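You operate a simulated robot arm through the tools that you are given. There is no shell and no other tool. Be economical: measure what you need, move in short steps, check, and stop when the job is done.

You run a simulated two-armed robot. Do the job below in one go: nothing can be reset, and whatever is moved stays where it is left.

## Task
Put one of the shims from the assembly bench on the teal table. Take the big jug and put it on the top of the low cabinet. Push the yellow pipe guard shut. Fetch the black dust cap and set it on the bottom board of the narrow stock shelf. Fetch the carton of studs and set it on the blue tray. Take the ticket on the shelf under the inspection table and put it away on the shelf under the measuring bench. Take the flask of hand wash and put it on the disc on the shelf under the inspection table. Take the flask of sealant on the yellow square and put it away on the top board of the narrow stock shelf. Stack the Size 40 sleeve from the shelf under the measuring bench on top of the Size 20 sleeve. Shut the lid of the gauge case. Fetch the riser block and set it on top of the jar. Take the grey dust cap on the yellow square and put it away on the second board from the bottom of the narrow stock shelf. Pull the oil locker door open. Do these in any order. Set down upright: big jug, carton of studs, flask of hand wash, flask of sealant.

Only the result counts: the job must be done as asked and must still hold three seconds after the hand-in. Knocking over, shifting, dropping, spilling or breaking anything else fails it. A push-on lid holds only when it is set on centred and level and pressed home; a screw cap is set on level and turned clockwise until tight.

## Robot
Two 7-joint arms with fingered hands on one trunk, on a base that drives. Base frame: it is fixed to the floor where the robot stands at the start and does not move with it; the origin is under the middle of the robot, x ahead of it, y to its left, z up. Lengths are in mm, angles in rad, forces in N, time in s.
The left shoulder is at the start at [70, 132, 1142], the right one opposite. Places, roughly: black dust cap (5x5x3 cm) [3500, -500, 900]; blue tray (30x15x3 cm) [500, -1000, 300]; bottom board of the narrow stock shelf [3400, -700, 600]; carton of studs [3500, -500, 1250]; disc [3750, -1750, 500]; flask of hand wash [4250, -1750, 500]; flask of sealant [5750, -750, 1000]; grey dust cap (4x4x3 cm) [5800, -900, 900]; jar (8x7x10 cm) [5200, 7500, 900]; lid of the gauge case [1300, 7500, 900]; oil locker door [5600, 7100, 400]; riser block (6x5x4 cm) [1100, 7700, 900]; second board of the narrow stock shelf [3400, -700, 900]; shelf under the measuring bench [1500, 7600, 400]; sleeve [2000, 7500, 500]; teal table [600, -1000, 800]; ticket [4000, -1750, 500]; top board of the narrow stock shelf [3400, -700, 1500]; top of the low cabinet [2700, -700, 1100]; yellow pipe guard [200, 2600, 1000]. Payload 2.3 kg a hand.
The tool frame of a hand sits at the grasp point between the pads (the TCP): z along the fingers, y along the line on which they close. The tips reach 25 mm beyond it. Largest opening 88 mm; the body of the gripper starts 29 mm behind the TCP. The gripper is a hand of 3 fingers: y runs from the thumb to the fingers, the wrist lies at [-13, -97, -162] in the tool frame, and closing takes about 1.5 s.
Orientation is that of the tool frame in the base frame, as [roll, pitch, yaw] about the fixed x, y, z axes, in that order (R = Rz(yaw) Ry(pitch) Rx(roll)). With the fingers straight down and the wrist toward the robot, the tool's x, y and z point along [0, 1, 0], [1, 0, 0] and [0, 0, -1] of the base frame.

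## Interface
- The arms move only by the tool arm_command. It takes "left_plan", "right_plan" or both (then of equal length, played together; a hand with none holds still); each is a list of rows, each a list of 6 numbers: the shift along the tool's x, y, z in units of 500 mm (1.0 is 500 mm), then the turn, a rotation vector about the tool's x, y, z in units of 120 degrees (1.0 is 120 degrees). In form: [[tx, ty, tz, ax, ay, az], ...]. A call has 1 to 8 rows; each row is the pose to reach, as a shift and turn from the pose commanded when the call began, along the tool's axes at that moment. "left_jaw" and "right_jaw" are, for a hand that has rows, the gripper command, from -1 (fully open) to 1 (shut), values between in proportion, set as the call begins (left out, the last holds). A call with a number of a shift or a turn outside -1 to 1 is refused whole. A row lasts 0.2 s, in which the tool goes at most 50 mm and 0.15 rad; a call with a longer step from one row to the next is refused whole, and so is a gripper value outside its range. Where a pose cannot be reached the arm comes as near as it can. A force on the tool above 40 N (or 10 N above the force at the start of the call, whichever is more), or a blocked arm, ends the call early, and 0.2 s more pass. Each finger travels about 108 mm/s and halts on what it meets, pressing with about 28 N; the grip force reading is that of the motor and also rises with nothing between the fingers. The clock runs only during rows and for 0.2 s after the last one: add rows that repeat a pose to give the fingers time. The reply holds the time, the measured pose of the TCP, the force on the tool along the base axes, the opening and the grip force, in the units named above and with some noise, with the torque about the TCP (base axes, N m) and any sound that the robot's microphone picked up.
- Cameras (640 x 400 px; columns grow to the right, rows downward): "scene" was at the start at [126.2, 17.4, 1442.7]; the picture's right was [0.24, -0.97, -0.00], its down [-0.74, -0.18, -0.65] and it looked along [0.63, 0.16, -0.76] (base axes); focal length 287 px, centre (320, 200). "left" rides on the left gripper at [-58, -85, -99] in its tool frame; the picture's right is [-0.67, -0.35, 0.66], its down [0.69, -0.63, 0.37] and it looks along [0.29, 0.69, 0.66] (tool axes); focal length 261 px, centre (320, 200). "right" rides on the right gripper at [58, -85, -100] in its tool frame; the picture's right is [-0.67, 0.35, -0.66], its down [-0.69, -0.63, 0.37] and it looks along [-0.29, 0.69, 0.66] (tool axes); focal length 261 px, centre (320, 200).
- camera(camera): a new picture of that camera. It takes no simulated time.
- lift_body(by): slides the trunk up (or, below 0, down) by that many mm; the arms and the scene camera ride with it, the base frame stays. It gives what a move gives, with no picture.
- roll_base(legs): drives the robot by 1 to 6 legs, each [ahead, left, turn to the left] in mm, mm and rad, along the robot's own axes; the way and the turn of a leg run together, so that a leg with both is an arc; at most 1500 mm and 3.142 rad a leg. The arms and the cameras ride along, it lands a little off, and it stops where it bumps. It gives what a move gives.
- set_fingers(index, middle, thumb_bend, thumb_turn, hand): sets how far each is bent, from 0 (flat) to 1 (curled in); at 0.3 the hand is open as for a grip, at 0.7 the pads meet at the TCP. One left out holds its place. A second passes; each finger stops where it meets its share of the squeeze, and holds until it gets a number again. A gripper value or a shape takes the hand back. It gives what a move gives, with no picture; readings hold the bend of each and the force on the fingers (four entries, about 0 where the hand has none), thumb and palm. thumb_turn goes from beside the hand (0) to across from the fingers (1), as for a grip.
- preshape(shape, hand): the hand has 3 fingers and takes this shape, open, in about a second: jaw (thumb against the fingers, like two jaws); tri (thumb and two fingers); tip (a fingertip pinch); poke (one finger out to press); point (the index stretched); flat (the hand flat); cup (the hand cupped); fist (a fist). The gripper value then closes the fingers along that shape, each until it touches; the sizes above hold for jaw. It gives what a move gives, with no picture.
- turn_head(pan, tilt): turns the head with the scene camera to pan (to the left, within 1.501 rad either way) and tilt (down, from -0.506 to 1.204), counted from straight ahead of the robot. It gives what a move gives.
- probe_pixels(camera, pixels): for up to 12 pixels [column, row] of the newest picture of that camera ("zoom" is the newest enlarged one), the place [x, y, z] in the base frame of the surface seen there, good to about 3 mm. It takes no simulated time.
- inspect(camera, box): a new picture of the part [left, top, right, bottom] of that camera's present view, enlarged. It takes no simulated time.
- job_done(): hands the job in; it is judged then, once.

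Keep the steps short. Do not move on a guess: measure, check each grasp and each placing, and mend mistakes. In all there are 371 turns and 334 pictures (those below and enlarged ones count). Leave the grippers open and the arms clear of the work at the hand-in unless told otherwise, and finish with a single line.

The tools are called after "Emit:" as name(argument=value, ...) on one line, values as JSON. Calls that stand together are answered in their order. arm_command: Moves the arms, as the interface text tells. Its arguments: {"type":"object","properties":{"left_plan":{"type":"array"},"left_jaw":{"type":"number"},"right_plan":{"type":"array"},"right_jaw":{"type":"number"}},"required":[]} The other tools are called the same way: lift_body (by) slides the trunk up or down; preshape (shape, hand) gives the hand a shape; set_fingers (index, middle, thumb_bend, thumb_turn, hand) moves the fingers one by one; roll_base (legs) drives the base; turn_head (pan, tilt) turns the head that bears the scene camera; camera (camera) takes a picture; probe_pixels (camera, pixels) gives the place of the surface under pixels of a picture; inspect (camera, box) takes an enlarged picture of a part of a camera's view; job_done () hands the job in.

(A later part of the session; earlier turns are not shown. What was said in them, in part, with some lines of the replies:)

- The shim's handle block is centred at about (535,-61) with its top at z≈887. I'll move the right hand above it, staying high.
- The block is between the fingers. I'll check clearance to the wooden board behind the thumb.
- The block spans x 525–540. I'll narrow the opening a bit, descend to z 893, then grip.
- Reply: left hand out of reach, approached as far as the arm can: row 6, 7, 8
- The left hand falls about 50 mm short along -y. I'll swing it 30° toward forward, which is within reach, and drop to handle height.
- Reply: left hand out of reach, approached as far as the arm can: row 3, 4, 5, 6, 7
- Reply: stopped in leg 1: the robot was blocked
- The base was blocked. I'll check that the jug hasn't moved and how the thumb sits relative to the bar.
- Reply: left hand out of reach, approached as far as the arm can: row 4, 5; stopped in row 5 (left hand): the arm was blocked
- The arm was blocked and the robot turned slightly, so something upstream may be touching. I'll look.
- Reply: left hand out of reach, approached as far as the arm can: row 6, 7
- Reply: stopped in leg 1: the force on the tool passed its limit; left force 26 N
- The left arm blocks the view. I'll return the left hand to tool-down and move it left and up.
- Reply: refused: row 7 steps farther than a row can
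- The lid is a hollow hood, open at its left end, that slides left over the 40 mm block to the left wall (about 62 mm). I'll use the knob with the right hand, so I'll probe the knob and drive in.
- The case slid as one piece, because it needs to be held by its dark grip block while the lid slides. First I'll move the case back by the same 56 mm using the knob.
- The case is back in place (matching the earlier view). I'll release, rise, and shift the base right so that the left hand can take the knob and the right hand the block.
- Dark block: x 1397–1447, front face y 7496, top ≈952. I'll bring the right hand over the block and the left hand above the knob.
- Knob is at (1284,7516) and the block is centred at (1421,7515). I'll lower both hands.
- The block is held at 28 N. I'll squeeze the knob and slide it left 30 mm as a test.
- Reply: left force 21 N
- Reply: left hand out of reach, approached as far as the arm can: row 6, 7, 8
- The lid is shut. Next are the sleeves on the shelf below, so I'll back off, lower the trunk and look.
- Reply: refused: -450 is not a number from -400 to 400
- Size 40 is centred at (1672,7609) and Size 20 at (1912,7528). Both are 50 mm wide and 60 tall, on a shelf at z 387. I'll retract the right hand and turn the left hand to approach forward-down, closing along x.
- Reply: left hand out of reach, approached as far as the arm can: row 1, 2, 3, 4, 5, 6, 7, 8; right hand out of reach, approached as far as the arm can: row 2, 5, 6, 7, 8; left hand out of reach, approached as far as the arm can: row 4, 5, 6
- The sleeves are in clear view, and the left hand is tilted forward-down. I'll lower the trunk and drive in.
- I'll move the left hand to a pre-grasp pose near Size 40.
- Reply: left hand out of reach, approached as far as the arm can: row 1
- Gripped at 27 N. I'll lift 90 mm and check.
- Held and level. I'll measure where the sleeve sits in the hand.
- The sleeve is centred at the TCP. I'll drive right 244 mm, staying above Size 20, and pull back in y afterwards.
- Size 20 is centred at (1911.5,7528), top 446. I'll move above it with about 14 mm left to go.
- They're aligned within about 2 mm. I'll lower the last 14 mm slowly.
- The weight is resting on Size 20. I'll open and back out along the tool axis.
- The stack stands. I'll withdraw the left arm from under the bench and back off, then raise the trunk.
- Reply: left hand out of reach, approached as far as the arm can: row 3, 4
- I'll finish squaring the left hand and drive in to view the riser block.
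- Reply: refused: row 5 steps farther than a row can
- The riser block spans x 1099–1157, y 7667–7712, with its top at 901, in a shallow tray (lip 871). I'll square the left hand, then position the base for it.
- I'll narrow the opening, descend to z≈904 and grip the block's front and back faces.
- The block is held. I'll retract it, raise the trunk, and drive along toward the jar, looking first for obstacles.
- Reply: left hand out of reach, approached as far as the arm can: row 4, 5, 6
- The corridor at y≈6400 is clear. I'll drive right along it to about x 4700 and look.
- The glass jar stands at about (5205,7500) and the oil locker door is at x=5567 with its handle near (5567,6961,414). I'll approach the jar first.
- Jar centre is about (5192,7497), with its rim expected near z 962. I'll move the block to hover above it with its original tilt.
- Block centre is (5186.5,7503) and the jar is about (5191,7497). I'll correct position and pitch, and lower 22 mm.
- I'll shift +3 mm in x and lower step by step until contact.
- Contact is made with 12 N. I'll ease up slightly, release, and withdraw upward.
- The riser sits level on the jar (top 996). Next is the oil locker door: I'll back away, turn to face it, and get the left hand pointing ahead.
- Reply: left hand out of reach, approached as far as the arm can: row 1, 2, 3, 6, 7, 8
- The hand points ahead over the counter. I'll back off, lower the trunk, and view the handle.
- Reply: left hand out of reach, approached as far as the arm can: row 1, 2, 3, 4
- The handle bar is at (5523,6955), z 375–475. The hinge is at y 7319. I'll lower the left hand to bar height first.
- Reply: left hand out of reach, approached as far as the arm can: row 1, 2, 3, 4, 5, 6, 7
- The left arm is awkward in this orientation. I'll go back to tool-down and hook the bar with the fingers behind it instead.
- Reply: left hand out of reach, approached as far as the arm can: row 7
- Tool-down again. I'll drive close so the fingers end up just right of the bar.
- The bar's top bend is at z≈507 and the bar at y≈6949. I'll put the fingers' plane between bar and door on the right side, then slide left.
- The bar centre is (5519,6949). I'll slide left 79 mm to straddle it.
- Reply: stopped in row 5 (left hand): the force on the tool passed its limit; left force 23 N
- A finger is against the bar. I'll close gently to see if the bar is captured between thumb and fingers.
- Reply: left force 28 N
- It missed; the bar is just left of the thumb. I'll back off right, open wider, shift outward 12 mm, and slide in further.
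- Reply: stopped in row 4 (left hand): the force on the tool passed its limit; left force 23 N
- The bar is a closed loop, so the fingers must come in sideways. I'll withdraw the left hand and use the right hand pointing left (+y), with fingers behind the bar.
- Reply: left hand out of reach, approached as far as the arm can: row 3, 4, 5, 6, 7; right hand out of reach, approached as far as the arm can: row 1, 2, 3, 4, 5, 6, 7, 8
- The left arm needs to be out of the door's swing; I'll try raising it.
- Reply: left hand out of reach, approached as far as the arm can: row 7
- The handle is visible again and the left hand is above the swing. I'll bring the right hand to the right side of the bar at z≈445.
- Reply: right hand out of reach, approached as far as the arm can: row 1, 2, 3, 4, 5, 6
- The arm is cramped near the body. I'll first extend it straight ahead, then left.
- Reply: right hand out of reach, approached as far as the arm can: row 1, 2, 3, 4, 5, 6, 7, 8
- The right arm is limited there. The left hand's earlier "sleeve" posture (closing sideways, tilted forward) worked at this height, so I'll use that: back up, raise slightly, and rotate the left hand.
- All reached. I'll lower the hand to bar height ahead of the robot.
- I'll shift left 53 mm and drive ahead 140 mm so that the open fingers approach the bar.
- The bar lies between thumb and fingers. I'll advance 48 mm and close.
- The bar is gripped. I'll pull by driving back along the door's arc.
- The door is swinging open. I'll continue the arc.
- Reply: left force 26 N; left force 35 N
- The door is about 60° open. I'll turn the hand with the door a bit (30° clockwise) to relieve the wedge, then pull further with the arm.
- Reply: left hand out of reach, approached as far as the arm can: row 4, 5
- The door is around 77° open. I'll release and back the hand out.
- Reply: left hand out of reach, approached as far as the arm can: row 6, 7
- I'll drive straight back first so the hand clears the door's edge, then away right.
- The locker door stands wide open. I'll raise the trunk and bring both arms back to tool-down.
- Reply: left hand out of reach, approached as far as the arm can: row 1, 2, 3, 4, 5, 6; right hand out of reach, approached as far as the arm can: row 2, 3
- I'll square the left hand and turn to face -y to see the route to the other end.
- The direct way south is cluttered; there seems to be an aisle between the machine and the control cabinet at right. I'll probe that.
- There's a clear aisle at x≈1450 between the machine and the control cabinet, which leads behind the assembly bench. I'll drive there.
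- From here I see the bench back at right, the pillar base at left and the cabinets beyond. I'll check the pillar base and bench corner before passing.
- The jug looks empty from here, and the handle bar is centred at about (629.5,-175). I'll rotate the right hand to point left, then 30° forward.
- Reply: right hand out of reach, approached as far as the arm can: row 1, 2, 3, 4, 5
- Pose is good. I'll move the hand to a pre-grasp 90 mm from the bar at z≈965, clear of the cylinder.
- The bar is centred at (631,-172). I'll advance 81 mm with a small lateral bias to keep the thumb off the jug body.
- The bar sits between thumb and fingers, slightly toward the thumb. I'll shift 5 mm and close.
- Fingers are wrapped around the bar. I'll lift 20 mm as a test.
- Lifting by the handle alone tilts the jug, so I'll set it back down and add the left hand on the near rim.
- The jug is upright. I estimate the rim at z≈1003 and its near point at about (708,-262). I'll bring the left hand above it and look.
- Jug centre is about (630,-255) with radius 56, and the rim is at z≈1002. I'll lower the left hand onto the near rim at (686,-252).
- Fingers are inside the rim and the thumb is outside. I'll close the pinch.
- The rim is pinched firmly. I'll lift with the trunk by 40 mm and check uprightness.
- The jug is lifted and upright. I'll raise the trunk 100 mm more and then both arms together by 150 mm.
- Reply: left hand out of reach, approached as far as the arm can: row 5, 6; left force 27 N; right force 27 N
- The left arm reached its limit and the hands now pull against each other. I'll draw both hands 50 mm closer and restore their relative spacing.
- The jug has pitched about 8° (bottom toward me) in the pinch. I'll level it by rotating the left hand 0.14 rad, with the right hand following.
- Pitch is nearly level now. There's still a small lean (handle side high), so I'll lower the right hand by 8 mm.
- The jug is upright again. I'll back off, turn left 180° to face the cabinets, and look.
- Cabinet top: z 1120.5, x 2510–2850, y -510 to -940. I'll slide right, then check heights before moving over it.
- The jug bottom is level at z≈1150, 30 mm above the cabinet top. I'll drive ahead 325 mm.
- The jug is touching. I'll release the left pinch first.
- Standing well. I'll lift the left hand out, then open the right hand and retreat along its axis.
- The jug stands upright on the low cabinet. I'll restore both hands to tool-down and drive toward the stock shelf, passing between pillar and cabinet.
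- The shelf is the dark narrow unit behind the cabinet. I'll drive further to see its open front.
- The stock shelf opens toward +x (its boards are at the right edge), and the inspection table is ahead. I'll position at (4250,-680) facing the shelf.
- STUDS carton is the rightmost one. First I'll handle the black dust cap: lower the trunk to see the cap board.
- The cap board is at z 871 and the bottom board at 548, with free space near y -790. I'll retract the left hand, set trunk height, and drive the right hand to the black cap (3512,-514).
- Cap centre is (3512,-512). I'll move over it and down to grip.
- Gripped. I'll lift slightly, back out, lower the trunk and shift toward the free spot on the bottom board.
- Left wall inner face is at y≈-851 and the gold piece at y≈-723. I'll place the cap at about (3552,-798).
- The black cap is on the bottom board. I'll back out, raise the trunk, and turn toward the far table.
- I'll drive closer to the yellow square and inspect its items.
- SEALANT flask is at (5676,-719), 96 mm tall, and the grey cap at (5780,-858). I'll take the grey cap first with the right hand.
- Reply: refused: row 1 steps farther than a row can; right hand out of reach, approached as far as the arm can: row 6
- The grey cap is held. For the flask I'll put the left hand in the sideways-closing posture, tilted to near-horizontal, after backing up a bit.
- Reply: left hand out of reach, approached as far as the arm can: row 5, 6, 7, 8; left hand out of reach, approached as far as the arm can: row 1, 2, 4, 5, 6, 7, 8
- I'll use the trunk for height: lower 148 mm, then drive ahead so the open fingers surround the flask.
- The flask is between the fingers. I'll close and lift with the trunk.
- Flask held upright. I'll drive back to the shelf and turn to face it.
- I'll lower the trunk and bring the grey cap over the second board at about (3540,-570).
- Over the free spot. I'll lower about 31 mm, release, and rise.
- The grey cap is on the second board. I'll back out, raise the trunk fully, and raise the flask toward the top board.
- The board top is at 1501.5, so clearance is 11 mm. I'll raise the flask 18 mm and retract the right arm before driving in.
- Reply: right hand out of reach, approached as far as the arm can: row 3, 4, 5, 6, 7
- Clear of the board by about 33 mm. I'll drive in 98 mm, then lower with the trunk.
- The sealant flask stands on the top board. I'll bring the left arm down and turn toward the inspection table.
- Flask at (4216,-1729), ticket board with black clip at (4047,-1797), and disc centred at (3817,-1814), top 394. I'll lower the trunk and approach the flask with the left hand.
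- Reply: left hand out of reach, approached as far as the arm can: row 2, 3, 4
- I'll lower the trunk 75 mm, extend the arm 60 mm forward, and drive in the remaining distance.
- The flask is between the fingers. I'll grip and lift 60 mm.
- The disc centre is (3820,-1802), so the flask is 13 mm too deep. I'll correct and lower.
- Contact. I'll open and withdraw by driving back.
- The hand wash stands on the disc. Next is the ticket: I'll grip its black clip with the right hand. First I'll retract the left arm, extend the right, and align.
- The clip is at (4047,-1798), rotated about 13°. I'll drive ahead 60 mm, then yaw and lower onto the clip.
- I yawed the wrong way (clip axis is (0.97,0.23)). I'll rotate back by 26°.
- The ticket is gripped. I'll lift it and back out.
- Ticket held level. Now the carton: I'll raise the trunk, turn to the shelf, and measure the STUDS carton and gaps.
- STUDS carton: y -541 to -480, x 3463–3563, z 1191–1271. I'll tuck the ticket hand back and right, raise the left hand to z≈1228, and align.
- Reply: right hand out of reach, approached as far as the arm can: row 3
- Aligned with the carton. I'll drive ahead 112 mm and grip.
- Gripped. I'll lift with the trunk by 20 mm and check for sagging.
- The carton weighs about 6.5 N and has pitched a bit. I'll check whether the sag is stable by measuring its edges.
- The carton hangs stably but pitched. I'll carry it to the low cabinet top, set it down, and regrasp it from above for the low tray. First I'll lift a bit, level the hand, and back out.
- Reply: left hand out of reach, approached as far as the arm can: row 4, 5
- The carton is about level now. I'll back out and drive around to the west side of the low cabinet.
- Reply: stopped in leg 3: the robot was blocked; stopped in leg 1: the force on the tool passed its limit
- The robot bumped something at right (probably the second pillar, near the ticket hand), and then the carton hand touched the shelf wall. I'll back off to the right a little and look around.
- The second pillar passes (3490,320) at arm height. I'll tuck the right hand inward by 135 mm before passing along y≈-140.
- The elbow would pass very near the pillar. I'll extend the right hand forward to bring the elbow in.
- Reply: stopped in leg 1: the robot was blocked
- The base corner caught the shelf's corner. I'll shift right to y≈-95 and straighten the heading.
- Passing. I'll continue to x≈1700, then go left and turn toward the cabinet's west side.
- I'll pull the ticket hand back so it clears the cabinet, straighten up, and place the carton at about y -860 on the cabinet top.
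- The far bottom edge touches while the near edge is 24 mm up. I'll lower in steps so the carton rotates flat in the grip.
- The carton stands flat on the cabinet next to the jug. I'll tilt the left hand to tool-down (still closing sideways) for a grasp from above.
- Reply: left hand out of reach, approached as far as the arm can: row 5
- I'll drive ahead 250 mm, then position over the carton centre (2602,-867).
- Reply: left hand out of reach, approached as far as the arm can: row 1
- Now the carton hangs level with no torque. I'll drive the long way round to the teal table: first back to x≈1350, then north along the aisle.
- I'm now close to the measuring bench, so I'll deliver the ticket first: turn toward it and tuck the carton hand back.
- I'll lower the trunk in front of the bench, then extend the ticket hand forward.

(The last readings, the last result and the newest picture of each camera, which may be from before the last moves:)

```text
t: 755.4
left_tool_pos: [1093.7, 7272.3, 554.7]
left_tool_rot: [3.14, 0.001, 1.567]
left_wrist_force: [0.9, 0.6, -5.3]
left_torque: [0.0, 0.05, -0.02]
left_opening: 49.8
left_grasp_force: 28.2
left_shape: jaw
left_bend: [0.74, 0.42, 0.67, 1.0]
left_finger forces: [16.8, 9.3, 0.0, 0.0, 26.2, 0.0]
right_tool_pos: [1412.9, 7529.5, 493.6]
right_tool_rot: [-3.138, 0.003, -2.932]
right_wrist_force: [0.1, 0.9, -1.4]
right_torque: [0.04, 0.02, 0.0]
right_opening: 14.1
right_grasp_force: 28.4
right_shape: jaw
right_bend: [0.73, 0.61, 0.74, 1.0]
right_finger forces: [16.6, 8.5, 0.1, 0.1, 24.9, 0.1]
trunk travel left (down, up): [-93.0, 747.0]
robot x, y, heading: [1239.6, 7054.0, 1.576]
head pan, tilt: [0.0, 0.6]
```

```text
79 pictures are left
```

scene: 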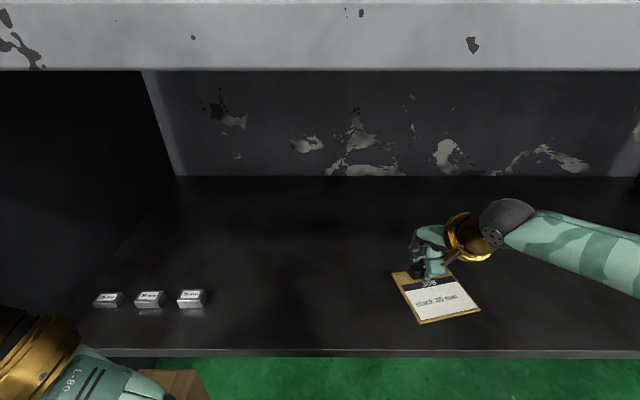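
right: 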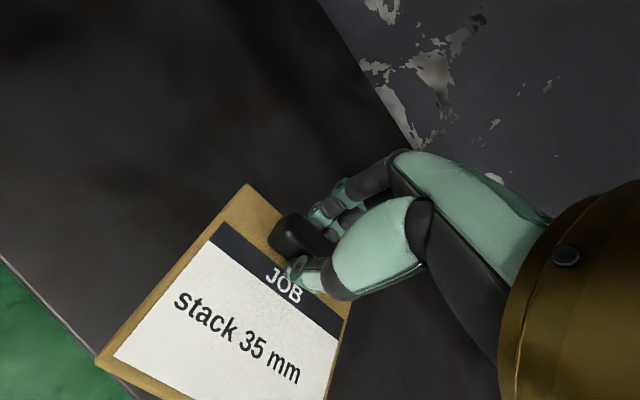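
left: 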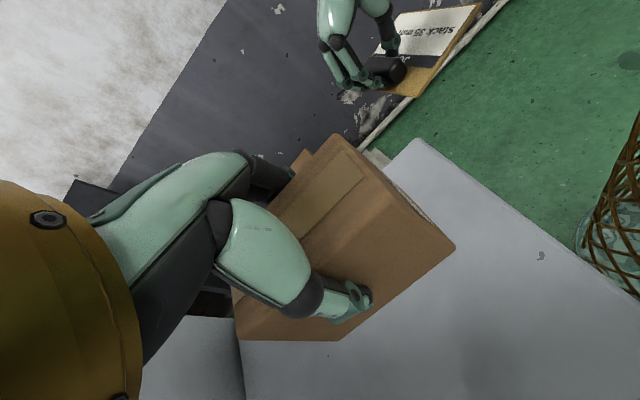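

The ticket's near edge is close to the shelf edge. I'll go 33 mm deeper with the base and 25 mm with the arm, then lower.

Emit:
roll_base(legs=[[33, 0, 0]])

Emit:
arm_command(right_plan=[[-0.01, 0.05, 0.03, 0, 0, 0], [-0.01, 0.05, 0.08, 0, 0, 0], [-0.01, 0.05, 0.125, 0, 0, 0], [-0.01, 0.05, 0.14, 0, 0, 0], [-0.01, 0.05, 0.147, 0, 0, 0], [-0.01, 0.05, 0.147, 0, 0, 0]])

Emit:
camera(camera="right")

```text
t: 756.2
left_tool_pos: [1092.5, 7303.2, 554.0]
left_tool_rot: [3.141, 0.002, 1.569]
left_wrist_force: [0.0, -0.2, -4.6]
left_torque: [-0.01, 0.01, 0.02]
left_opening: 49.7
left_grasp_force: 27.6
left_shape: jaw
left_bend: [0.74, 0.42, 0.67, 1.0]
left_finger forces: [16.8, 9.4, 0.0, 0.0, 26.1, 0.1]
right_tool_pos: [1412.1, 7563.9, 492.8]
right_tool_rot: [-3.137, 0.002, -2.933]
right_wrist_force: [-0.5, -1.1, -0.6]
right_torque: [0.03, 0.0, -0.02]
right_opening: 13.9
right_grasp_force: 28.3
right_shape: jaw
right_bend: [0.73, 0.61, 0.74, 1.0]
right_finger forces: [16.5, 8.5, 0.0, 0.0, 24.9, 0.0]
trunk travel left (down, up): [-93.0, 747.0]
robot x, y, heading: [1238.5, 7082.5, 1.572]
head pan, tilt: [0.0, 0.6]
```

```text
t: 757.6
left_tool_pos: [1092.5, 7305.1, 554.9]
left_tool_rot: [3.141, 0.0, 1.568]
left_wrist_force: [0.3, -0.4, -5.2]
left_torque: [-0.02, -0.01, 0.01]
left_opening: 49.4
left_grasp_force: 27.8
left_shape: jaw
left_bend: [0.74, 0.42, 0.67, 1.0]
left_finger forces: [16.9, 9.4, 0.1, 0.1, 26.2, 0.0]
right_tool_pos: [1414.2, 7589.6, 420.7]
right_tool_rot: [-3.138, 0.003, -2.931]
right_wrist_force: [-0.1, -0.5, -1.1]
right_torque: [0.02, 0.03, 0.0]
right_opening: 14.0
right_grasp_force: 27.6
right_shape: jaw
right_bend: [0.73, 0.61, 0.74, 1.0]
right_finger forces: [16.5, 8.6, 0.0, 0.1, 24.9, 0.0]
trunk travel left (down, up): [-93.0, 747.0]
robot x, y, heading: [1235.0, 7083.2, 1.572]
head pan, tilt: [0.0, 0.6]
```

```text
78 pictures are left
```

right: 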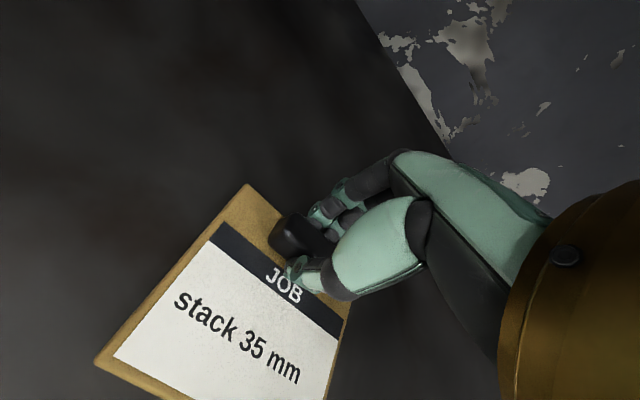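

Emit:
arm_command(right_plan=[[0, 0, 0.004, 0, 0, 0], [0, 0, 0.007, 0, 0, 0], [0, 0, 0.007, 0, 0, 0]])

Emit:
arm_command(right_plan=[[0, 0, 0, 0, 0, 0], [0, 0, 0, 0, 0, 0], [0, 0, 0, 0, 0, 0], [0, 0, 0, 0, 0, 0], [0, 0, -0.04, 0, 0, 0], [0, 0, -0.1, 0, 0, 0], [0, 0, -0.16, 0, 0, 0]], right_jaw=-0.4)

Emit:
camera(camera="right")

```text
t: 758.4
left_tool_pos: [1091.5, 7304.5, 553.4]
left_tool_rot: [3.14, -0.001, 1.568]
left_wrist_force: [-1.5, 1.0, -5.6]
left_torque: [0.02, 0.02, -0.02]
left_opening: 49.7
left_grasp_force: 27.8
left_shape: jaw
left_bend: [0.74, 0.42, 0.67, 1.0]
left_finger forces: [16.9, 9.4, 0.0, 0.1, 26.2, 0.0]
right_tool_pos: [1413.3, 7588.0, 416.6]
right_tool_rot: [3.141, 0.004, -2.933]
right_wrist_force: [1.5, 0.9, 5.0]
right_torque: [0.05, 0.0, 0.03]
right_opening: 14.1
right_grasp_force: 27.8
right_shape: jaw
right_bend: [0.73, 0.61, 0.74, 1.0]
right_finger forces: [17.1, 9.4, 0.0, 0.0, 25.7, 0.1]
trunk travel left (down, up): [-93.0, 747.0]
robot x, y, heading: [1236.4, 7085.5, 1.571]
head pan, tilt: [0.0, 0.6]
```

```text
t: 760.0
left_tool_pos: [1091.6, 7304.0, 554.5]
left_tool_rot: [3.14, 0.003, 1.568]
left_wrist_force: [-0.2, -0.6, -6.0]
left_torque: [-0.01, 0.0, 0.01]
left_opening: 49.6
left_grasp_force: 27.9
left_shape: jaw
left_bend: [0.74, 0.42, 0.67, 1.0]
left_finger forces: [16.9, 9.4, 0.1, 0.0, 26.2, 0.0]
right_tool_pos: [1413.6, 7588.3, 496.8]
right_tool_rot: [-3.139, 0.005, -2.932]
right_wrist_force: [-0.6, -0.1, -0.1]
right_torque: [0.01, -0.01, -0.01]
right_opening: 61.2
right_grasp_force: 0.2
right_shape: jaw
right_bend: [0.27, 0.37, 0.58, 0.99]
right_finger forces: [0.0, 0.0, 0.0, 0.1, 0.0, 0.1]
trunk travel left (down, up): [-93.0, 747.0]
robot x, y, heading: [1237.9, 7080.7, 1.575]
head pan, tilt: [0.0, 0.6]
```

```text
77 pictures are left
```

right: 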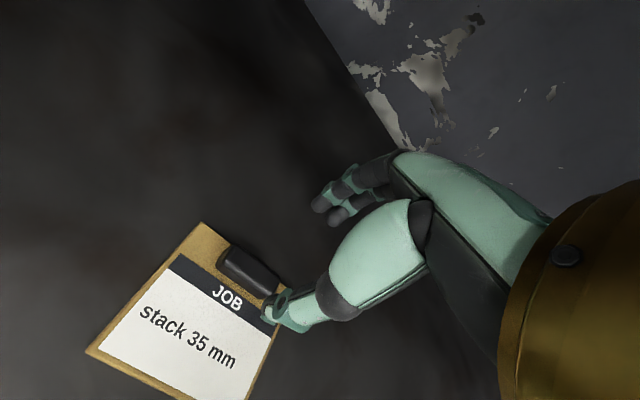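

The ticket lies flat on the shelf. I'll back out, raise the trunk, and drive the carton back to the start area by the west aisle.

Emit:
roll_base(legs=[[-450, 0, 0]])

Emit:
lift_body(by=400)

Emit:
lift_body(by=200)

Emit:
roll_base(legs=[[-1500, 0, 0], [0, 1500, 0], [0, 290, 0]])

Emit:
roll_base(legs=[[-1500, 0, 0], [-1500, 0, 0], [-1500, 0, 0], [-900, 0, 0], [0, 0, -1.571]])

Emit:
turn_head(pan=-0.4, tilt=0.6)

Emit:
camera(camera="scene")

```text
t: 762.7
left_tool_pos: [1094.4, 6857.2, 554.0]
left_tool_rot: [3.139, 0.0, 1.571]
left_wrist_force: [-0.5, -0.5, -5.8]
left_torque: [0.0, 0.01, -0.01]
left_opening: 49.7
left_grasp_force: 28.2
left_shape: jaw
left_bend: [0.74, 0.42, 0.67, 1.0]
left_finger forces: [16.9, 9.3, 0.0, 0.1, 26.3, 0.1]
right_tool_pos: [1415.1, 7142.2, 494.8]
right_tool_rot: [-3.141, 0.003, -2.93]
right_wrist_force: [-0.5, -0.3, -0.6]
right_torque: [0.0, -0.01, -0.01]
right_opening: 61.5
right_grasp_force: 0.0
right_shape: jaw
right_bend: [0.27, 0.37, 0.58, 0.99]
right_finger forces: [0.0, 0.0, 0.0, 0.0, 0.0, 0.1]
trunk travel left (down, up): [-93.0, 747.0]
robot x, y, heading: [1240.9, 6636.8, 1.579]
head pan, tilt: [0.0, 0.6]
```

```text
t: 766.5
left_tool_pos: [1094.4, 6857.7, 954.2]
left_tool_rot: [3.141, 0.001, 1.573]
left_wrist_force: [-0.5, 0.3, -5.7]
left_torque: [0.0, -0.04, -0.02]
left_opening: 49.6
left_grasp_force: 28.0
left_shape: jaw
left_bend: [0.74, 0.42, 0.67, 1.0]
left_finger forces: [16.9, 9.2, 0.1, 0.1, 26.1, 0.1]
right_tool_pos: [1415.0, 7142.2, 894.7]
right_tool_rot: [-3.138, 0.004, -2.929]
right_wrist_force: [0.1, -0.1, -0.2]
right_torque: [-0.01, -0.01, 0.01]
right_opening: 61.1
right_grasp_force: 0.1
right_shape: jaw
right_bend: [0.27, 0.37, 0.58, 0.99]
right_finger forces: [0.0, 0.0, 0.0, 0.0, 0.0, 0.0]
trunk travel left (down, up): [-493.0, 347.0]
robot x, y, heading: [1242.8, 6637.1, 1.577]
head pan, tilt: [0.0, 0.6]
```

```text
t: 768.7
left_tool_pos: [1093.5, 6857.3, 1153.7]
left_tool_rot: [3.14, 0.002, 1.571]
left_wrist_force: [-0.7, -0.2, -5.9]
left_torque: [0.02, 0.02, -0.01]
left_opening: 49.4
left_grasp_force: 28.2
left_shape: jaw
left_bend: [0.74, 0.42, 0.67, 1.0]
left_finger forces: [16.9, 9.3, 0.0, 0.0, 26.2, 0.0]
right_tool_pos: [1414.5, 7140.8, 1094.3]
right_tool_rot: [-3.138, 0.005, -2.929]
right_wrist_force: [0.6, -0.5, 0.3]
right_torque: [0.04, 0.01, 0.03]
right_opening: 61.3
right_grasp_force: 0.1
right_shape: jaw
right_bend: [0.27, 0.37, 0.58, 0.99]
right_finger forces: [0.0, 0.0, 0.0, 0.0, 0.1, 0.1]
trunk travel left (down, up): [-693.0, 147.0]
robot x, y, heading: [1243.0, 6634.6, 1.58]
head pan, tilt: [0.0, 0.6]
```

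```text
t: 784.6
left_tool_pos: [-680.5, 5421.2, 1154.9]
left_tool_rot: [-3.14, 0.001, 1.54]
left_wrist_force: [0.7, 0.3, -5.5]
left_torque: [-0.01, -0.03, 0.02]
left_opening: 49.8
left_grasp_force: 27.4
left_shape: jaw
left_bend: [0.74, 0.42, 0.67, 1.0]
left_finger forces: [16.9, 9.3, 0.0, 0.0, 26.1, 0.1]
right_tool_pos: [-353.2, 5696.2, 1094.8]
right_tool_rot: [-3.138, 0.002, -2.96]
right_wrist_force: [0.6, 0.0, -0.6]
right_torque: [-0.02, 0.03, 0.01]
right_opening: 61.2
right_grasp_force: 0.1
right_shape: jaw
right_bend: [0.27, 0.37, 0.58, 0.99]
right_finger forces: [0.0, 0.0, 0.0, 0.0, 0.0, 0.0]
trunk travel left (down, up): [-693.0, 147.0]
robot x, y, heading: [-542.1, 5194.9, 1.548]
head pan, tilt: [0.0, 0.6]
```

```text
t: 814.3
left_tool_pos: [-655.0, -80.5, 1155.0]
left_tool_rot: [3.14, 0.003, -0.067]
left_wrist_force: [0.1, 0.2, -5.1]
left_torque: [0.0, 0.01, 0.0]
left_opening: 49.5
left_grasp_force: 28.1
left_shape: jaw
left_bend: [0.74, 0.42, 0.67, 1.0]
left_finger forces: [16.6, 9.0, 0.0, 0.0, 25.8, 0.1]
right_tool_pos: [-391.3, -418.2, 1094.2]
right_tool_rot: [-3.137, 0.003, 1.717]
right_wrist_force: [0.7, 1.3, -0.5]
right_torque: [-0.01, 0.0, 0.01]
right_opening: 61.2
right_grasp_force: 0.2
right_shape: jaw
right_bend: [0.27, 0.37, 0.58, 0.99]
right_finger forces: [0.1, 0.0, 0.0, 0.0, 0.1, 0.1]
trunk travel left (down, up): [-693.0, 147.0]
robot x, y, heading: [-883.2, -212.6, -0.058]
head pan, tilt: [0.0, 0.6]
```

```text
t: 815.2
left_tool_pos: [-654.5, -79.4, 1153.9]
left_tool_rot: [3.139, 0.002, -0.068]
left_wrist_force: [-1.0, -0.4, -5.6]
left_torque: [-0.02, 0.0, 0.04]
left_opening: 49.6
left_grasp_force: 27.4
left_shape: jaw
left_bend: [0.74, 0.42, 0.67, 1.0]
left_finger forces: [16.7, 9.0, 0.1, 0.0, 25.8, 0.1]
right_tool_pos: [-391.5, -418.5, 1095.0]
right_tool_rot: [-3.138, 0.001, 1.717]
right_wrist_force: [-0.3, 0.6, 1.1]
right_torque: [0.0, -0.01, 0.0]
right_opening: 61.5
right_grasp_force: 0.1
right_shape: jaw
right_bend: [0.27, 0.37, 0.58, 0.99]
right_finger forces: [0.0, 0.0, 0.0, 0.0, 0.0, 0.0]
trunk travel left (down, up): [-693.0, 147.0]
robot x, y, heading: [-886.8, -209.6, -0.053]
head pan, tilt: [-0.4, 0.6]
```

```text
76 pictures are left
```

scene: 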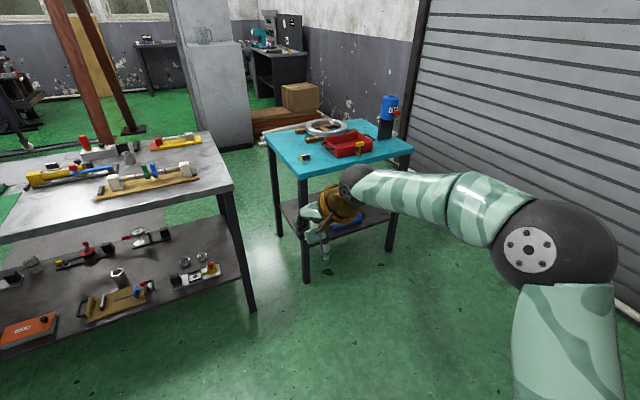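

I'll move over to the teal table and look at the blue tray on its lower shelf.

Emit:
roll_base(legs=[[0, 0, 0.053], [0, -860, 0], [500, 0, 0]])

Emit:
lift_body(by=-350)

Emit:
arm_command(right_plan=[[-0.06, -0.06, 0, 0, 0, 0], [-0.12, -0.12, 0, 0, 0, 0], [-0.18, -0.18, 0, 0, 0, 0], [-0.24, -0.24, 0, 0, 0, 0], [-0.3, -0.3, 0, 0, 0, 0]])

Emit:
turn_head(pan=0.0, tilt=0.6)

Emit:
camera(camera="scene")

```text
t: 822.7
left_tool_pos: [-176.6, -937.6, 1153.9]
left_tool_rot: [3.139, -0.001, -0.018]
left_wrist_force: [-0.8, -0.7, -5.3]
left_torque: [-0.01, 0.01, 0.02]
left_opening: 49.5
left_grasp_force: 27.7
left_shape: jaw
left_bend: [0.74, 0.42, 0.67, 1.0]
left_finger forces: [16.7, 9.1, 0.1, 0.1, 25.6, 0.0]
right_tool_pos: [101.1, -1261.8, 1096.3]
right_tool_rot: [-3.14, 0.005, 1.766]
right_wrist_force: [0.0, 0.3, -0.1]
right_torque: [-0.01, 0.0, 0.0]
right_opening: 61.5
right_grasp_force: 0.1
right_shape: jaw
right_bend: [0.27, 0.37, 0.58, 0.99]
right_finger forces: [0.0, 0.1, 0.0, 0.0, 0.0, 0.0]
trunk travel left (down, up): [-693.0, 147.0]
robot x, y, heading: [-400.4, -1075.6, -0.008]
head pan, tilt: [-0.4, 0.6]
```

```text
t: 826.1
left_tool_pos: [-176.3, -935.4, 804.1]
left_tool_rot: [3.139, 0.002, -0.018]
left_wrist_force: [-0.1, 1.0, -4.8]
left_torque: [-0.02, 0.0, 0.0]
left_opening: 49.6
left_grasp_force: 27.8
left_shape: jaw
left_bend: [0.74, 0.42, 0.67, 1.0]
left_finger forces: [16.6, 9.0, 0.1, 0.1, 25.9, 0.0]
right_tool_pos: [102.0, -1262.2, 745.7]
right_tool_rot: [-3.138, 0.005, 1.767]
right_wrist_force: [-0.1, -0.9, 0.6]
right_torque: [0.02, -0.03, 0.04]
right_opening: 61.4
right_grasp_force: 0.1
right_shape: jaw
right_bend: [0.27, 0.37, 0.58, 0.99]
right_finger forces: [0.0, 0.0, 0.1, 0.1, 0.0, 0.1]
trunk travel left (down, up): [-343.0, 497.0]
robot x, y, heading: [-399.7, -1079.1, -0.013]
head pan, tilt: [-0.4, 0.6]
```

```text
t: 827.3
left_tool_pos: [-176.8, -937.1, 804.5]
left_tool_rot: [3.141, 0.002, -0.019]
left_wrist_force: [0.3, -0.4, -5.9]
left_torque: [0.01, -0.02, 0.03]
left_opening: 49.6
left_grasp_force: 28.1
left_shape: jaw
left_bend: [0.74, 0.42, 0.67, 1.0]
left_finger forces: [16.7, 9.1, 0.1, 0.1, 25.7, 0.0]
right_tool_pos: [-17.1, -1439.3, 746.7]
right_tool_rot: [-3.14, 0.002, 1.767]
right_wrist_force: [-0.5, 0.1, 0.5]
right_torque: [-0.01, -0.03, -0.03]
right_opening: 61.3
right_grasp_force: 0.1
right_shape: jaw
right_bend: [0.27, 0.37, 0.58, 0.99]
right_finger forces: [0.1, 0.0, 0.1, 0.0, 0.0, 0.0]
trunk travel left (down, up): [-343.0, 497.0]
robot x, y, heading: [-399.3, -1076.9, -0.007]
head pan, tilt: [-0.4, 0.6]
```

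```text
t: 828.2
left_tool_pos: [-176.6, -936.6, 803.9]
left_tool_rot: [3.14, 0.001, -0.017]
left_wrist_force: [0.5, 0.3, -5.9]
left_torque: [-0.02, -0.01, -0.01]
left_opening: 49.5
left_grasp_force: 28.3
left_shape: jaw
left_bend: [0.74, 0.42, 0.67, 1.0]
left_finger forces: [16.5, 9.0, 0.1, 0.1, 25.8, 0.0]
right_tool_pos: [-15.7, -1437.1, 747.0]
right_tool_rot: [-3.137, 0.003, 1.766]
right_wrist_force: [0.1, -0.2, -0.4]
right_torque: [-0.03, 0.01, 0.01]
right_opening: 61.4
right_grasp_force: 0.0
right_shape: jaw
right_bend: [0.27, 0.37, 0.58, 0.99]
right_finger forces: [0.0, 0.0, 0.1, 0.1, 0.1, 0.0]
trunk travel left (down, up): [-343.0, 497.0]
robot x, y, heading: [-397.8, -1073.6, -0.011]
head pan, tilt: [0.0, 0.6]
```

```text
75 pictures are left
```

scene: 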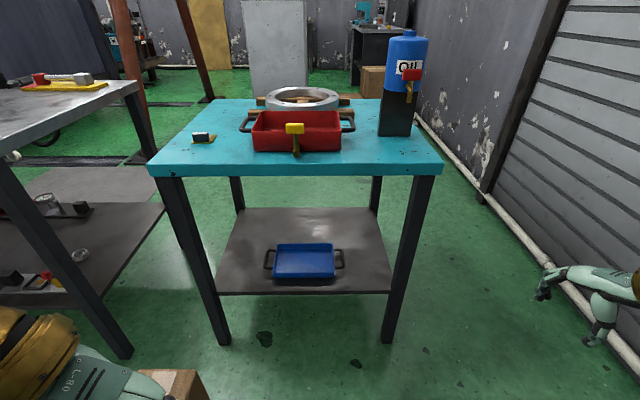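

Emit:
inspect(camera="scene", box=[210, 200, 410, 310])

Emit:
probe_pixels(camera="zoom", pixels=[[300, 200], [210, 240], [395, 240], [215, 145], [385, 145], [300, 245], [300, 290], [300, 150], [100, 290], [550, 290], [260, 180], [350, 220]])

Emit:
probe_pixels(camera="scene", pixels=[[160, 172], [435, 172], [210, 330], [392, 330], [300, 175], [190, 200], [420, 200]])

```text
3.20 times, centred on (310, 255) of scene
```

zoom: 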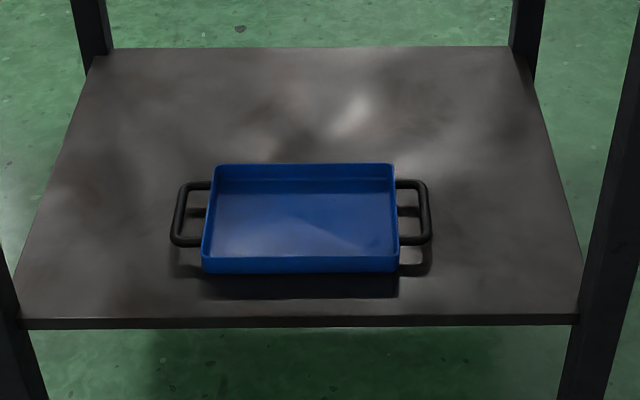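

```text
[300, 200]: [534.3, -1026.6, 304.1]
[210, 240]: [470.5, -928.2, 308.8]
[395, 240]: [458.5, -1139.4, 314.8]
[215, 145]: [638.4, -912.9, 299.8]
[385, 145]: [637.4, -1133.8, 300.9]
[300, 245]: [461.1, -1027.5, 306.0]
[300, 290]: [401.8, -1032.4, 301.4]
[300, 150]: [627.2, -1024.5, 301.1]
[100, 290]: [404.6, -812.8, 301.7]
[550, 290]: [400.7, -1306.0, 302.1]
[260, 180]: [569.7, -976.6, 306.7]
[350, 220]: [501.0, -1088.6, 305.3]
```

```text
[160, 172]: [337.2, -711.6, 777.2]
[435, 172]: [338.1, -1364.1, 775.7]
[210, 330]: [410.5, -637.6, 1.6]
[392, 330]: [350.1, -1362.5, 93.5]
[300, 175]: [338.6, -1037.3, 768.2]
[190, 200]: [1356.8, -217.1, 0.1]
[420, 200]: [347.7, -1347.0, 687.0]
```

Tray interior: x≈455–585, y≈-932 to -1135, floor z 305. I'll lower the trunk, extend the left arm straight ahead, and drive under the tabletop.

Emit:
lift_body(by=-255)

Emit:
arm_command(left_plan=[[0.08, 0.035, 0, 0, 0, 0], [0.16, 0.07, 0, 0, 0, 0], [0.24, 0.105, 0, 0, 0, 0], [0.32, 0.14, 0, 0, 0, 0], [0.4, 0.175, 0, 0, 0, 0], [0.46, 0.21, 0, 0, 0, 0], [0.51, 0.21, 0, 0, 0, 0]])

Emit:
camera(camera="scene")

```text
t: 830.8
left_tool_pos: [-177.2, -935.3, 549.7]
left_tool_rot: [3.139, 0.002, -0.017]
left_wrist_force: [-0.4, -0.7, -4.4]
left_torque: [-0.01, 0.03, 0.0]
left_opening: 49.4
left_grasp_force: 27.6
left_shape: jaw
left_bend: [0.74, 0.42, 0.67, 1.0]
left_finger forces: [16.6, 9.1, 0.0, 0.0, 25.9, 0.0]
right_tool_pos: [-16.9, -1439.7, 491.7]
right_tool_rot: [-3.14, 0.004, 1.766]
right_wrist_force: [0.4, -0.5, -0.1]
right_torque: [0.02, 0.01, -0.02]
right_opening: 61.2
right_grasp_force: 0.0
right_shape: jaw
right_bend: [0.27, 0.37, 0.58, 0.99]
right_finger forces: [0.0, 0.0, 0.0, 0.0, 0.0, 0.1]
trunk travel left (down, up): [-88.0, 752.0]
robot x, y, heading: [-402.9, -1080.1, -0.014]
head pan, tilt: [0.0, 0.6]
```

```text
t: 832.4
left_tool_pos: [60.4, -1043.6, 540.4]
left_tool_rot: [3.14, 0.005, -0.02]
left_wrist_force: [0.2, 1.0, -4.9]
left_torque: [-0.02, 0.02, -0.03]
left_opening: 49.4
left_grasp_force: 27.5
left_shape: jaw
left_bend: [0.74, 0.42, 0.67, 1.0]
left_finger forces: [16.6, 9.2, 0.1, 0.0, 25.8, 0.0]
left hand out of reach, approached as far as the arm can: row 7
right_tool_pos: [-16.0, -1437.2, 490.6]
right_tool_rot: [-3.138, 0.005, 1.766]
right_wrist_force: [0.5, 0.7, -0.2]
right_torque: [-0.02, 0.0, 0.01]
right_opening: 61.4
right_grasp_force: 0.1
right_shape: jaw
right_bend: [0.27, 0.37, 0.58, 0.99]
right_finger forces: [0.0, 0.0, 0.0, 0.0, 0.0, 0.0]
trunk travel left (down, up): [-88.0, 752.0]
robot x, y, heading: [-397.2, -1078.5, -0.009]
head pan, tilt: [0.0, 0.6]
```

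```text
73 pictures are left
```

scene: 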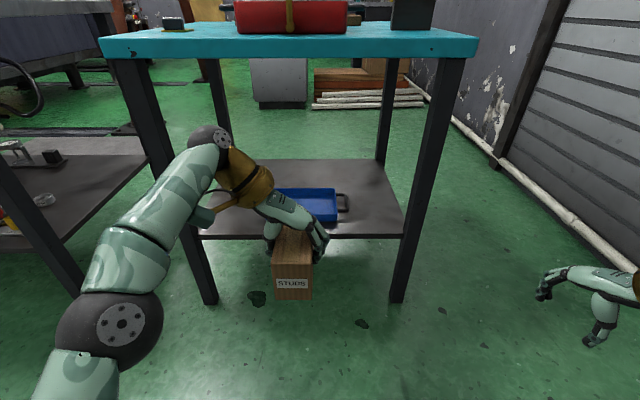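

Arm extended. I'll drive ahead about 430 mm so the carton comes over the tray.

Emit:
roll_base(legs=[[250, 10, 0.009]])

Emit:
roll_base(legs=[[180, 0, 0]])

Emit:
camera(camera="left")

Emit:
camera(camera="scene")

```text
t: 834.2
left_tool_pos: [311.2, -1030.8, 539.8]
left_tool_rot: [3.14, 0.002, -0.011]
left_wrist_force: [-0.2, -0.1, -4.6]
left_torque: [0.0, -0.03, -0.01]
left_opening: 49.3
left_grasp_force: 27.3
left_shape: jaw
left_bend: [0.74, 0.42, 0.67, 1.0]
left_finger forces: [16.7, 9.1, 0.0, 0.0, 25.8, 0.0]
right_tool_pos: [237.7, -1427.0, 492.3]
right_tool_rot: [-3.138, 0.005, 1.773]
right_wrist_force: [0.6, -0.5, -1.2]
right_torque: [-0.01, -0.02, -0.03]
right_opening: 61.2
right_grasp_force: 0.1
right_shape: jaw
right_bend: [0.27, 0.37, 0.58, 0.99]
right_finger forces: [0.0, 0.1, 0.1, 0.0, 0.0, 0.0]
trunk travel left (down, up): [-88.0, 752.0]
robot x, y, heading: [-151.0, -1068.0, -0.002]
head pan, tilt: [0.0, 0.6]
```

```text
t: 835.7
left_tool_pos: [491.9, -1030.6, 541.6]
left_tool_rot: [3.141, 0.002, -0.007]
left_wrist_force: [-0.4, -0.5, -5.5]
left_torque: [-0.01, -0.03, 0.03]
left_opening: 49.3
left_grasp_force: 27.9
left_shape: jaw
left_bend: [0.74, 0.42, 0.67, 1.0]
left_finger forces: [16.6, 9.1, 0.1, 0.0, 25.7, 0.0]
right_tool_pos: [418.4, -1426.4, 492.2]
right_tool_rot: [-3.139, 0.004, 1.778]
right_wrist_force: [0.0, 0.3, -0.6]
right_torque: [0.01, -0.01, 0.02]
right_opening: 61.2
right_grasp_force: 0.1
right_shape: jaw
right_bend: [0.27, 0.37, 0.58, 0.99]
right_finger forces: [0.0, 0.1, 0.1, 0.0, 0.0, 0.0]
trunk travel left (down, up): [-88.0, 752.0]
robot x, y, heading: [29.2, -1071.0, -0.002]
head pan, tilt: [0.0, 0.6]
```

```text
72 pictures are left
```

left: 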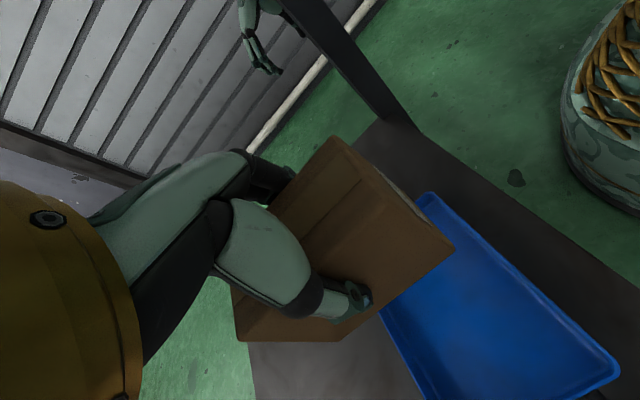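

```text
71 pictures are left
```

scene: 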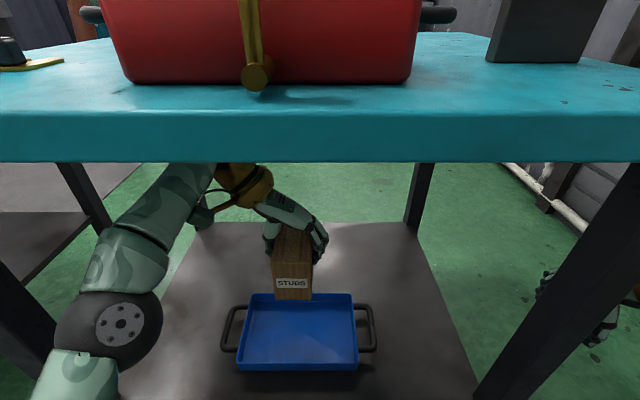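

I'll lower the carton with the arm to about 25 mm above the tray floor and check alignment.

Emit:
arm_command(left_plan=[[0, 0.002, 0.08, 0, 0, 0], [0.01, 0.004, 0.16, 0, 0, 0], [0.03, 0.006, 0.23, 0, 0, 0], [0.05, 0.006, 0.28, 0, 0, 0], [0.05, 0.006, 0.3, 0, 0, 0], [0.05, 0.006, 0.3, 0, 0, 0]])

Emit:
camera(camera="left")

Emit:
camera(camera="scene")

```text
t: 837.1
left_tool_pos: [514.1, -1035.3, 391.4]
left_tool_rot: [-3.14, 0.0, -0.006]
left_wrist_force: [-0.2, 0.2, -5.1]
left_torque: [0.01, 0.0, 0.0]
left_opening: 49.5
left_grasp_force: 28.3
left_shape: jaw
left_bend: [0.74, 0.42, 0.67, 1.0]
left_finger forces: [16.7, 9.2, 0.1, 0.0, 26.0, 0.0]
right_tool_pos: [419.1, -1425.7, 491.8]
right_tool_rot: [-3.138, 0.003, 1.776]
right_wrist_force: [-0.4, -0.4, -0.3]
right_torque: [0.04, 0.01, 0.01]
right_opening: 61.4
right_grasp_force: 0.1
right_shape: jaw
right_bend: [0.27, 0.37, 0.58, 0.99]
right_finger forces: [0.1, 0.1, 0.0, 0.0, 0.0, 0.0]
trunk travel left (down, up): [-88.0, 752.0]
robot x, y, heading: [29.3, -1069.1, 0.002]
head pan, tilt: [0.0, 0.6]
```

```text
70 pictures are left
```

left: 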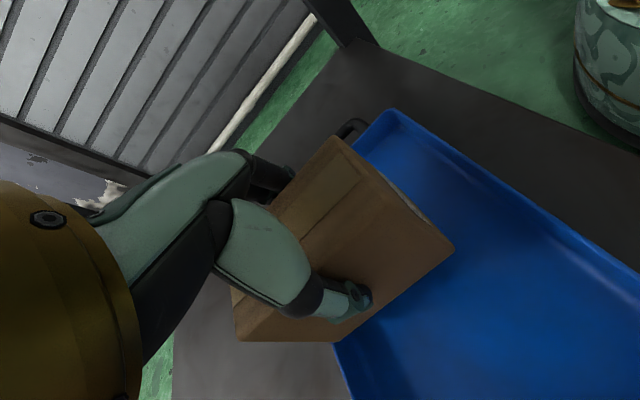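

```text
69 pictures are left
```

scene: 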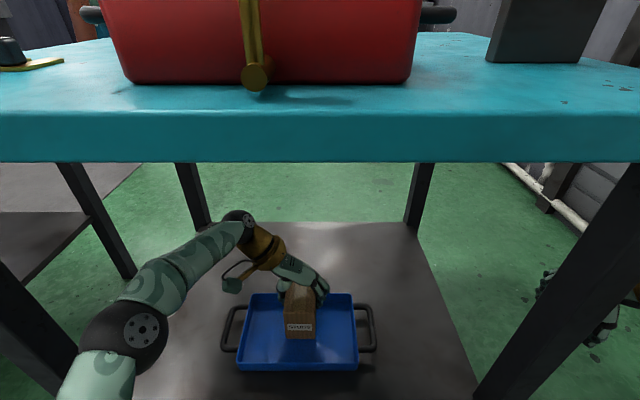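

Emit:
inspect(camera="scene", box=[210, 260, 390, 390])

Emit:
probe_pixels(camera="zoom", pixels=[[320, 270], [320, 235], [280, 265], [370, 265], [320, 350], [320, 330], [320, 375], [110, 300], [515, 300], [200, 115], [460, 115], [440, 200]])

```text
3.08 times, centred on (300, 325) of scene
```

zoom: 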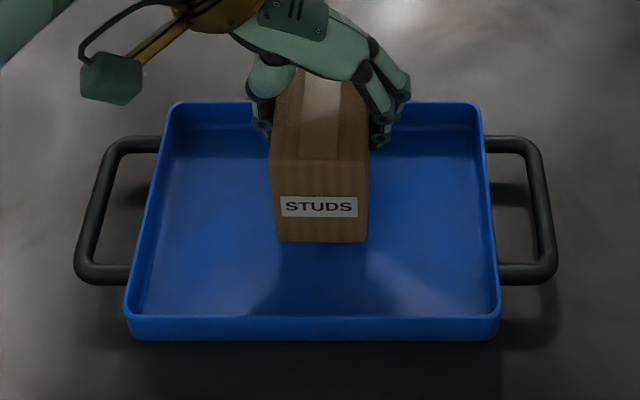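

```text
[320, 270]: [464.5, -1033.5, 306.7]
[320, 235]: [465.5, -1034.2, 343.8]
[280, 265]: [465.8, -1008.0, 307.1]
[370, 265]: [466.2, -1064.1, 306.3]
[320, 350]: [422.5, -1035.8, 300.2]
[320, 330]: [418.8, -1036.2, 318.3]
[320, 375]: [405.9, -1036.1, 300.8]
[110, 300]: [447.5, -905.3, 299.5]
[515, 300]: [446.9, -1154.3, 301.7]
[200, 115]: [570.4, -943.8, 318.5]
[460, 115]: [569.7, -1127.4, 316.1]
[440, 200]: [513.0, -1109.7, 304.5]
```

The tray spans x≈425–568, so the carton should move back 18 mm. Then I'll lower onto the floor.

Emit:
arm_command(left_plan=[[-0.018, 0, 0, 0, 0, 0], [-0.036, 0, 0, 0, 0, 0], [-0.036, 0, 0.025, 0, 0, 0], [-0.036, 0, 0.042, 0, 0, 0], [-0.036, 0, 0.05, 0, 0, 0], [-0.036, 0, 0.05, 0, 0, 0]])

Emit:
inspect(camera="scene", box=[210, 260, 390, 390])

```text
t: 838.5
left_tool_pos: [497.6, -1033.2, 365.3]
left_tool_rot: [3.141, 0.002, -0.008]
left_wrist_force: [-0.1, -0.8, -4.8]
left_torque: [0.05, -0.02, -0.02]
left_opening: 49.3
left_grasp_force: 28.3
left_shape: jaw
left_bend: [0.74, 0.42, 0.67, 1.0]
left_finger forces: [16.7, 9.3, 0.1, 0.0, 26.0, 0.0]
right_tool_pos: [418.4, -1425.7, 492.2]
right_tool_rot: [-3.139, 0.002, 1.777]
right_wrist_force: [-0.2, 0.3, 0.9]
right_torque: [-0.01, -0.02, -0.01]
right_opening: 61.6
right_grasp_force: 0.1
right_shape: jaw
right_bend: [0.27, 0.37, 0.58, 0.99]
right_finger forces: [0.0, 0.0, 0.1, 0.1, 0.0, 0.0]
trunk travel left (down, up): [-88.0, 752.0]
robot x, y, heading: [30.0, -1069.4, 0.003]
head pan, tilt: [0.0, 0.6]
```

```text
3.08 times, centred on (300, 325) of scene
```

zoom: 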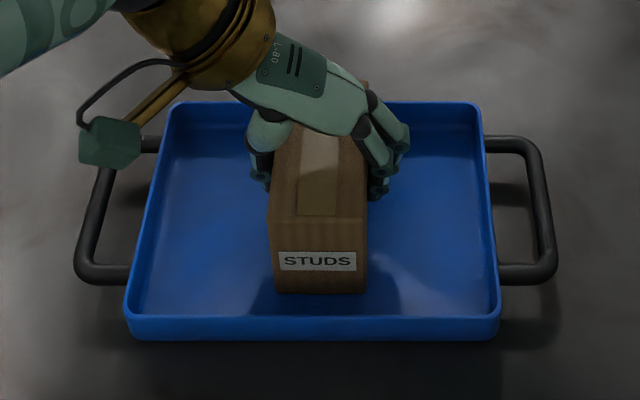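

Well inside the tray. A couple more millimetres down until contact, then I'll release.

Emit:
arm_command(left_plan=[[0, 0, 0.003, 0, 0, 0], [0, 0, 0.006, 0, 0, 0], [0, 0, 0.006, 0, 0, 0]])

Emit:
arm_command(left_plan=[[0, 0, 0, 0, 0, 0], [0, 0, 0, 0, 0, 0], [0, 0, 0, 0, 0, 0], [0, 0, 0, 0, 0, 0], [0, 0, 0, 0, 0, 0], [0, 0, -0.06, 0, 0, 0], [0, 0, -0.13, 0, 0, 0], [0, 0, -0.2, 0, 0, 0]], left_jaw=-1)

Emit:
camera(camera="scene")

```text
t: 839.3
left_tool_pos: [495.9, -1032.1, 364.9]
left_tool_rot: [3.141, -0.001, -0.007]
left_wrist_force: [-0.8, 0.9, 5.1]
left_torque: [-0.01, 0.0, 0.0]
left_opening: 49.3
left_grasp_force: 28.0
left_shape: jaw
left_bend: [0.74, 0.42, 0.67, 1.0]
left_finger forces: [16.7, 9.5, 0.0, 0.0, 27.0, 0.0]
right_tool_pos: [417.3, -1426.6, 493.1]
right_tool_rot: [-3.141, 0.002, 1.778]
right_wrist_force: [-0.2, 0.7, 0.2]
right_torque: [0.02, -0.02, 0.01]
right_opening: 61.2
right_grasp_force: 0.0
right_shape: jaw
right_bend: [0.27, 0.37, 0.58, 0.99]
right_finger forces: [0.0, 0.1, 0.0, 0.1, 0.0, 0.0]
trunk travel left (down, up): [-88.0, 752.0]
robot x, y, heading: [33.3, -1068.9, -0.001]
head pan, tilt: [0.0, 0.6]
```

```text
t: 841.1
left_tool_pos: [496.1, -1034.2, 463.6]
left_tool_rot: [3.141, 0.004, -0.008]
left_wrist_force: [-0.3, 0.1, -0.1]
left_torque: [-0.04, -0.04, 0.0]
left_opening: 87.6
left_grasp_force: 0.1
left_shape: jaw
left_bend: [0.3, 0.3, 0.3, 0.98]
left_finger forces: [0.1, 0.0, 0.0, 0.1, 0.0, 0.1]
right_tool_pos: [417.2, -1427.2, 492.9]
right_tool_rot: [-3.14, 0.003, 1.777]
right_wrist_force: [0.1, 0.2, -0.1]
right_torque: [0.03, 0.03, -0.02]
right_opening: 61.1
right_grasp_force: 0.1
right_shape: jaw
right_bend: [0.27, 0.37, 0.58, 0.99]
right_finger forces: [0.1, 0.0, 0.0, 0.1, 0.1, 0.0]
trunk travel left (down, up): [-88.0, 752.0]
robot x, y, heading: [29.1, -1070.4, -0.003]
head pan, tilt: [0.0, 0.6]
```

```text
66 pictures are left
```

scene: 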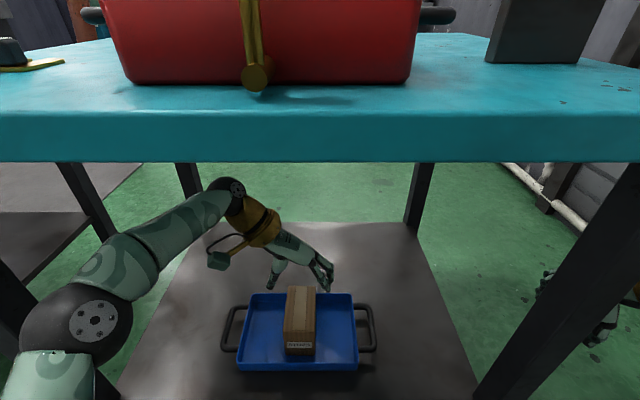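

The carton sits upright in the tray. I'll back away, open both hands, and take a final look.

Emit:
roll_base(legs=[[-500, 0, 0]])

Emit:
arm_command(right_plan=[[0, 0, 0, 0, 0, 0], [0, 0, 0, 0, 0, 0], [0, 0, 0, 0, 0, 0]], right_jaw=-1)

Emit:
lift_body(by=400)

Emit:
camera(camera="scene")

```text
t: 844.0
left_tool_pos: [-1.5, -1032.8, 462.6]
left_tool_rot: [3.141, 0.002, -0.005]
left_wrist_force: [-0.1, -0.5, 0.5]
left_torque: [0.0, -0.03, 0.02]
left_opening: 87.7
left_grasp_force: 0.1
left_shape: jaw
left_bend: [0.3, 0.3, 0.3, 0.98]
left_finger forces: [0.0, 0.0, 0.1, 0.0, 0.0, 0.0]
right_tool_pos: [-79.2, -1426.6, 492.5]
right_tool_rot: [-3.14, 0.003, 1.78]
right_wrist_force: [0.3, -0.4, -0.1]
right_torque: [0.0, 0.02, -0.02]
right_opening: 61.2
right_grasp_force: 0.1
right_shape: jaw
right_bend: [0.27, 0.37, 0.58, 0.99]
right_finger forces: [0.0, 0.0, 0.1, 0.1, 0.0, 0.0]
trunk travel left (down, up): [-88.0, 752.0]
robot x, y, heading: [-468.3, -1072.2, 0.004]
head pan, tilt: [0.0, 0.6]
```

```text
t: 844.9
left_tool_pos: [-1.8, -1033.5, 463.2]
left_tool_rot: [-3.141, 0.001, -0.005]
left_wrist_force: [-0.3, -1.0, 0.4]
left_torque: [-0.05, 0.01, -0.01]
left_opening: 87.7
left_grasp_force: 0.0
left_shape: jaw
left_bend: [0.3, 0.3, 0.3, 0.98]
left_finger forces: [0.0, 0.1, 0.0, 0.1, 0.0, 0.0]
right_tool_pos: [-79.0, -1427.1, 492.0]
right_tool_rot: [3.141, 0.003, 1.779]
right_wrist_force: [-0.1, 0.1, 0.0]
right_torque: [-0.03, -0.02, 0.0]
right_opening: 87.7
right_grasp_force: 0.1
right_shape: jaw
right_bend: [0.3, 0.3, 0.3, 0.98]
right_finger forces: [0.0, 0.0, 0.1, 0.0, 0.0, 0.1]
trunk travel left (down, up): [-88.0, 752.0]
robot x, y, heading: [-466.2, -1067.6, 0.0]
head pan, tilt: [0.0, 0.6]
```

```text
t: 848.7
left_tool_pos: [-1.2, -1033.7, 862.5]
left_tool_rot: [-3.142, 0.002, -0.005]
left_wrist_force: [-0.1, -0.1, 0.3]
left_torque: [0.01, 0.0, -0.01]
left_opening: 87.8
left_grasp_force: 0.0
left_shape: jaw
left_bend: [0.3, 0.3, 0.3, 0.98]
left_finger forces: [0.0, 0.1, 0.0, 0.1, 0.0, 0.1]
right_tool_pos: [-80.4, -1426.6, 891.6]
right_tool_rot: [-3.14, 0.004, 1.78]
right_wrist_force: [0.2, 0.6, 0.6]
right_torque: [0.05, 0.04, -0.01]
right_opening: 87.5
right_grasp_force: 0.0
right_shape: jaw
right_bend: [0.3, 0.3, 0.3, 0.98]
right_finger forces: [0.1, 0.0, 0.0, 0.0, 0.0, 0.0]
trunk travel left (down, up): [-488.0, 352.0]
robot x, y, heading: [-466.6, -1070.1, 0.002]
head pan, tilt: [0.0, 0.6]
```

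```text
65 pictures are left
```

scene: 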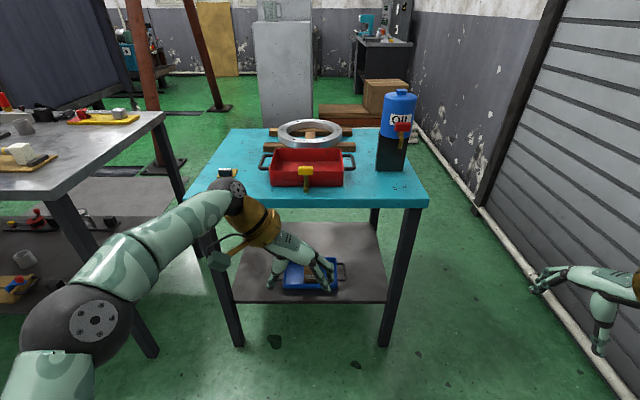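

All thirteen parts are placed, both grippers are open and the arms are clear of the work. I'm handing in.

Emit:
job_done()

```text
The job is handed in.
```

I carried out all thirteen parts of the job and handed it in, with both grippers open and the arms clear of the work; no verdict came back with the hand-in.
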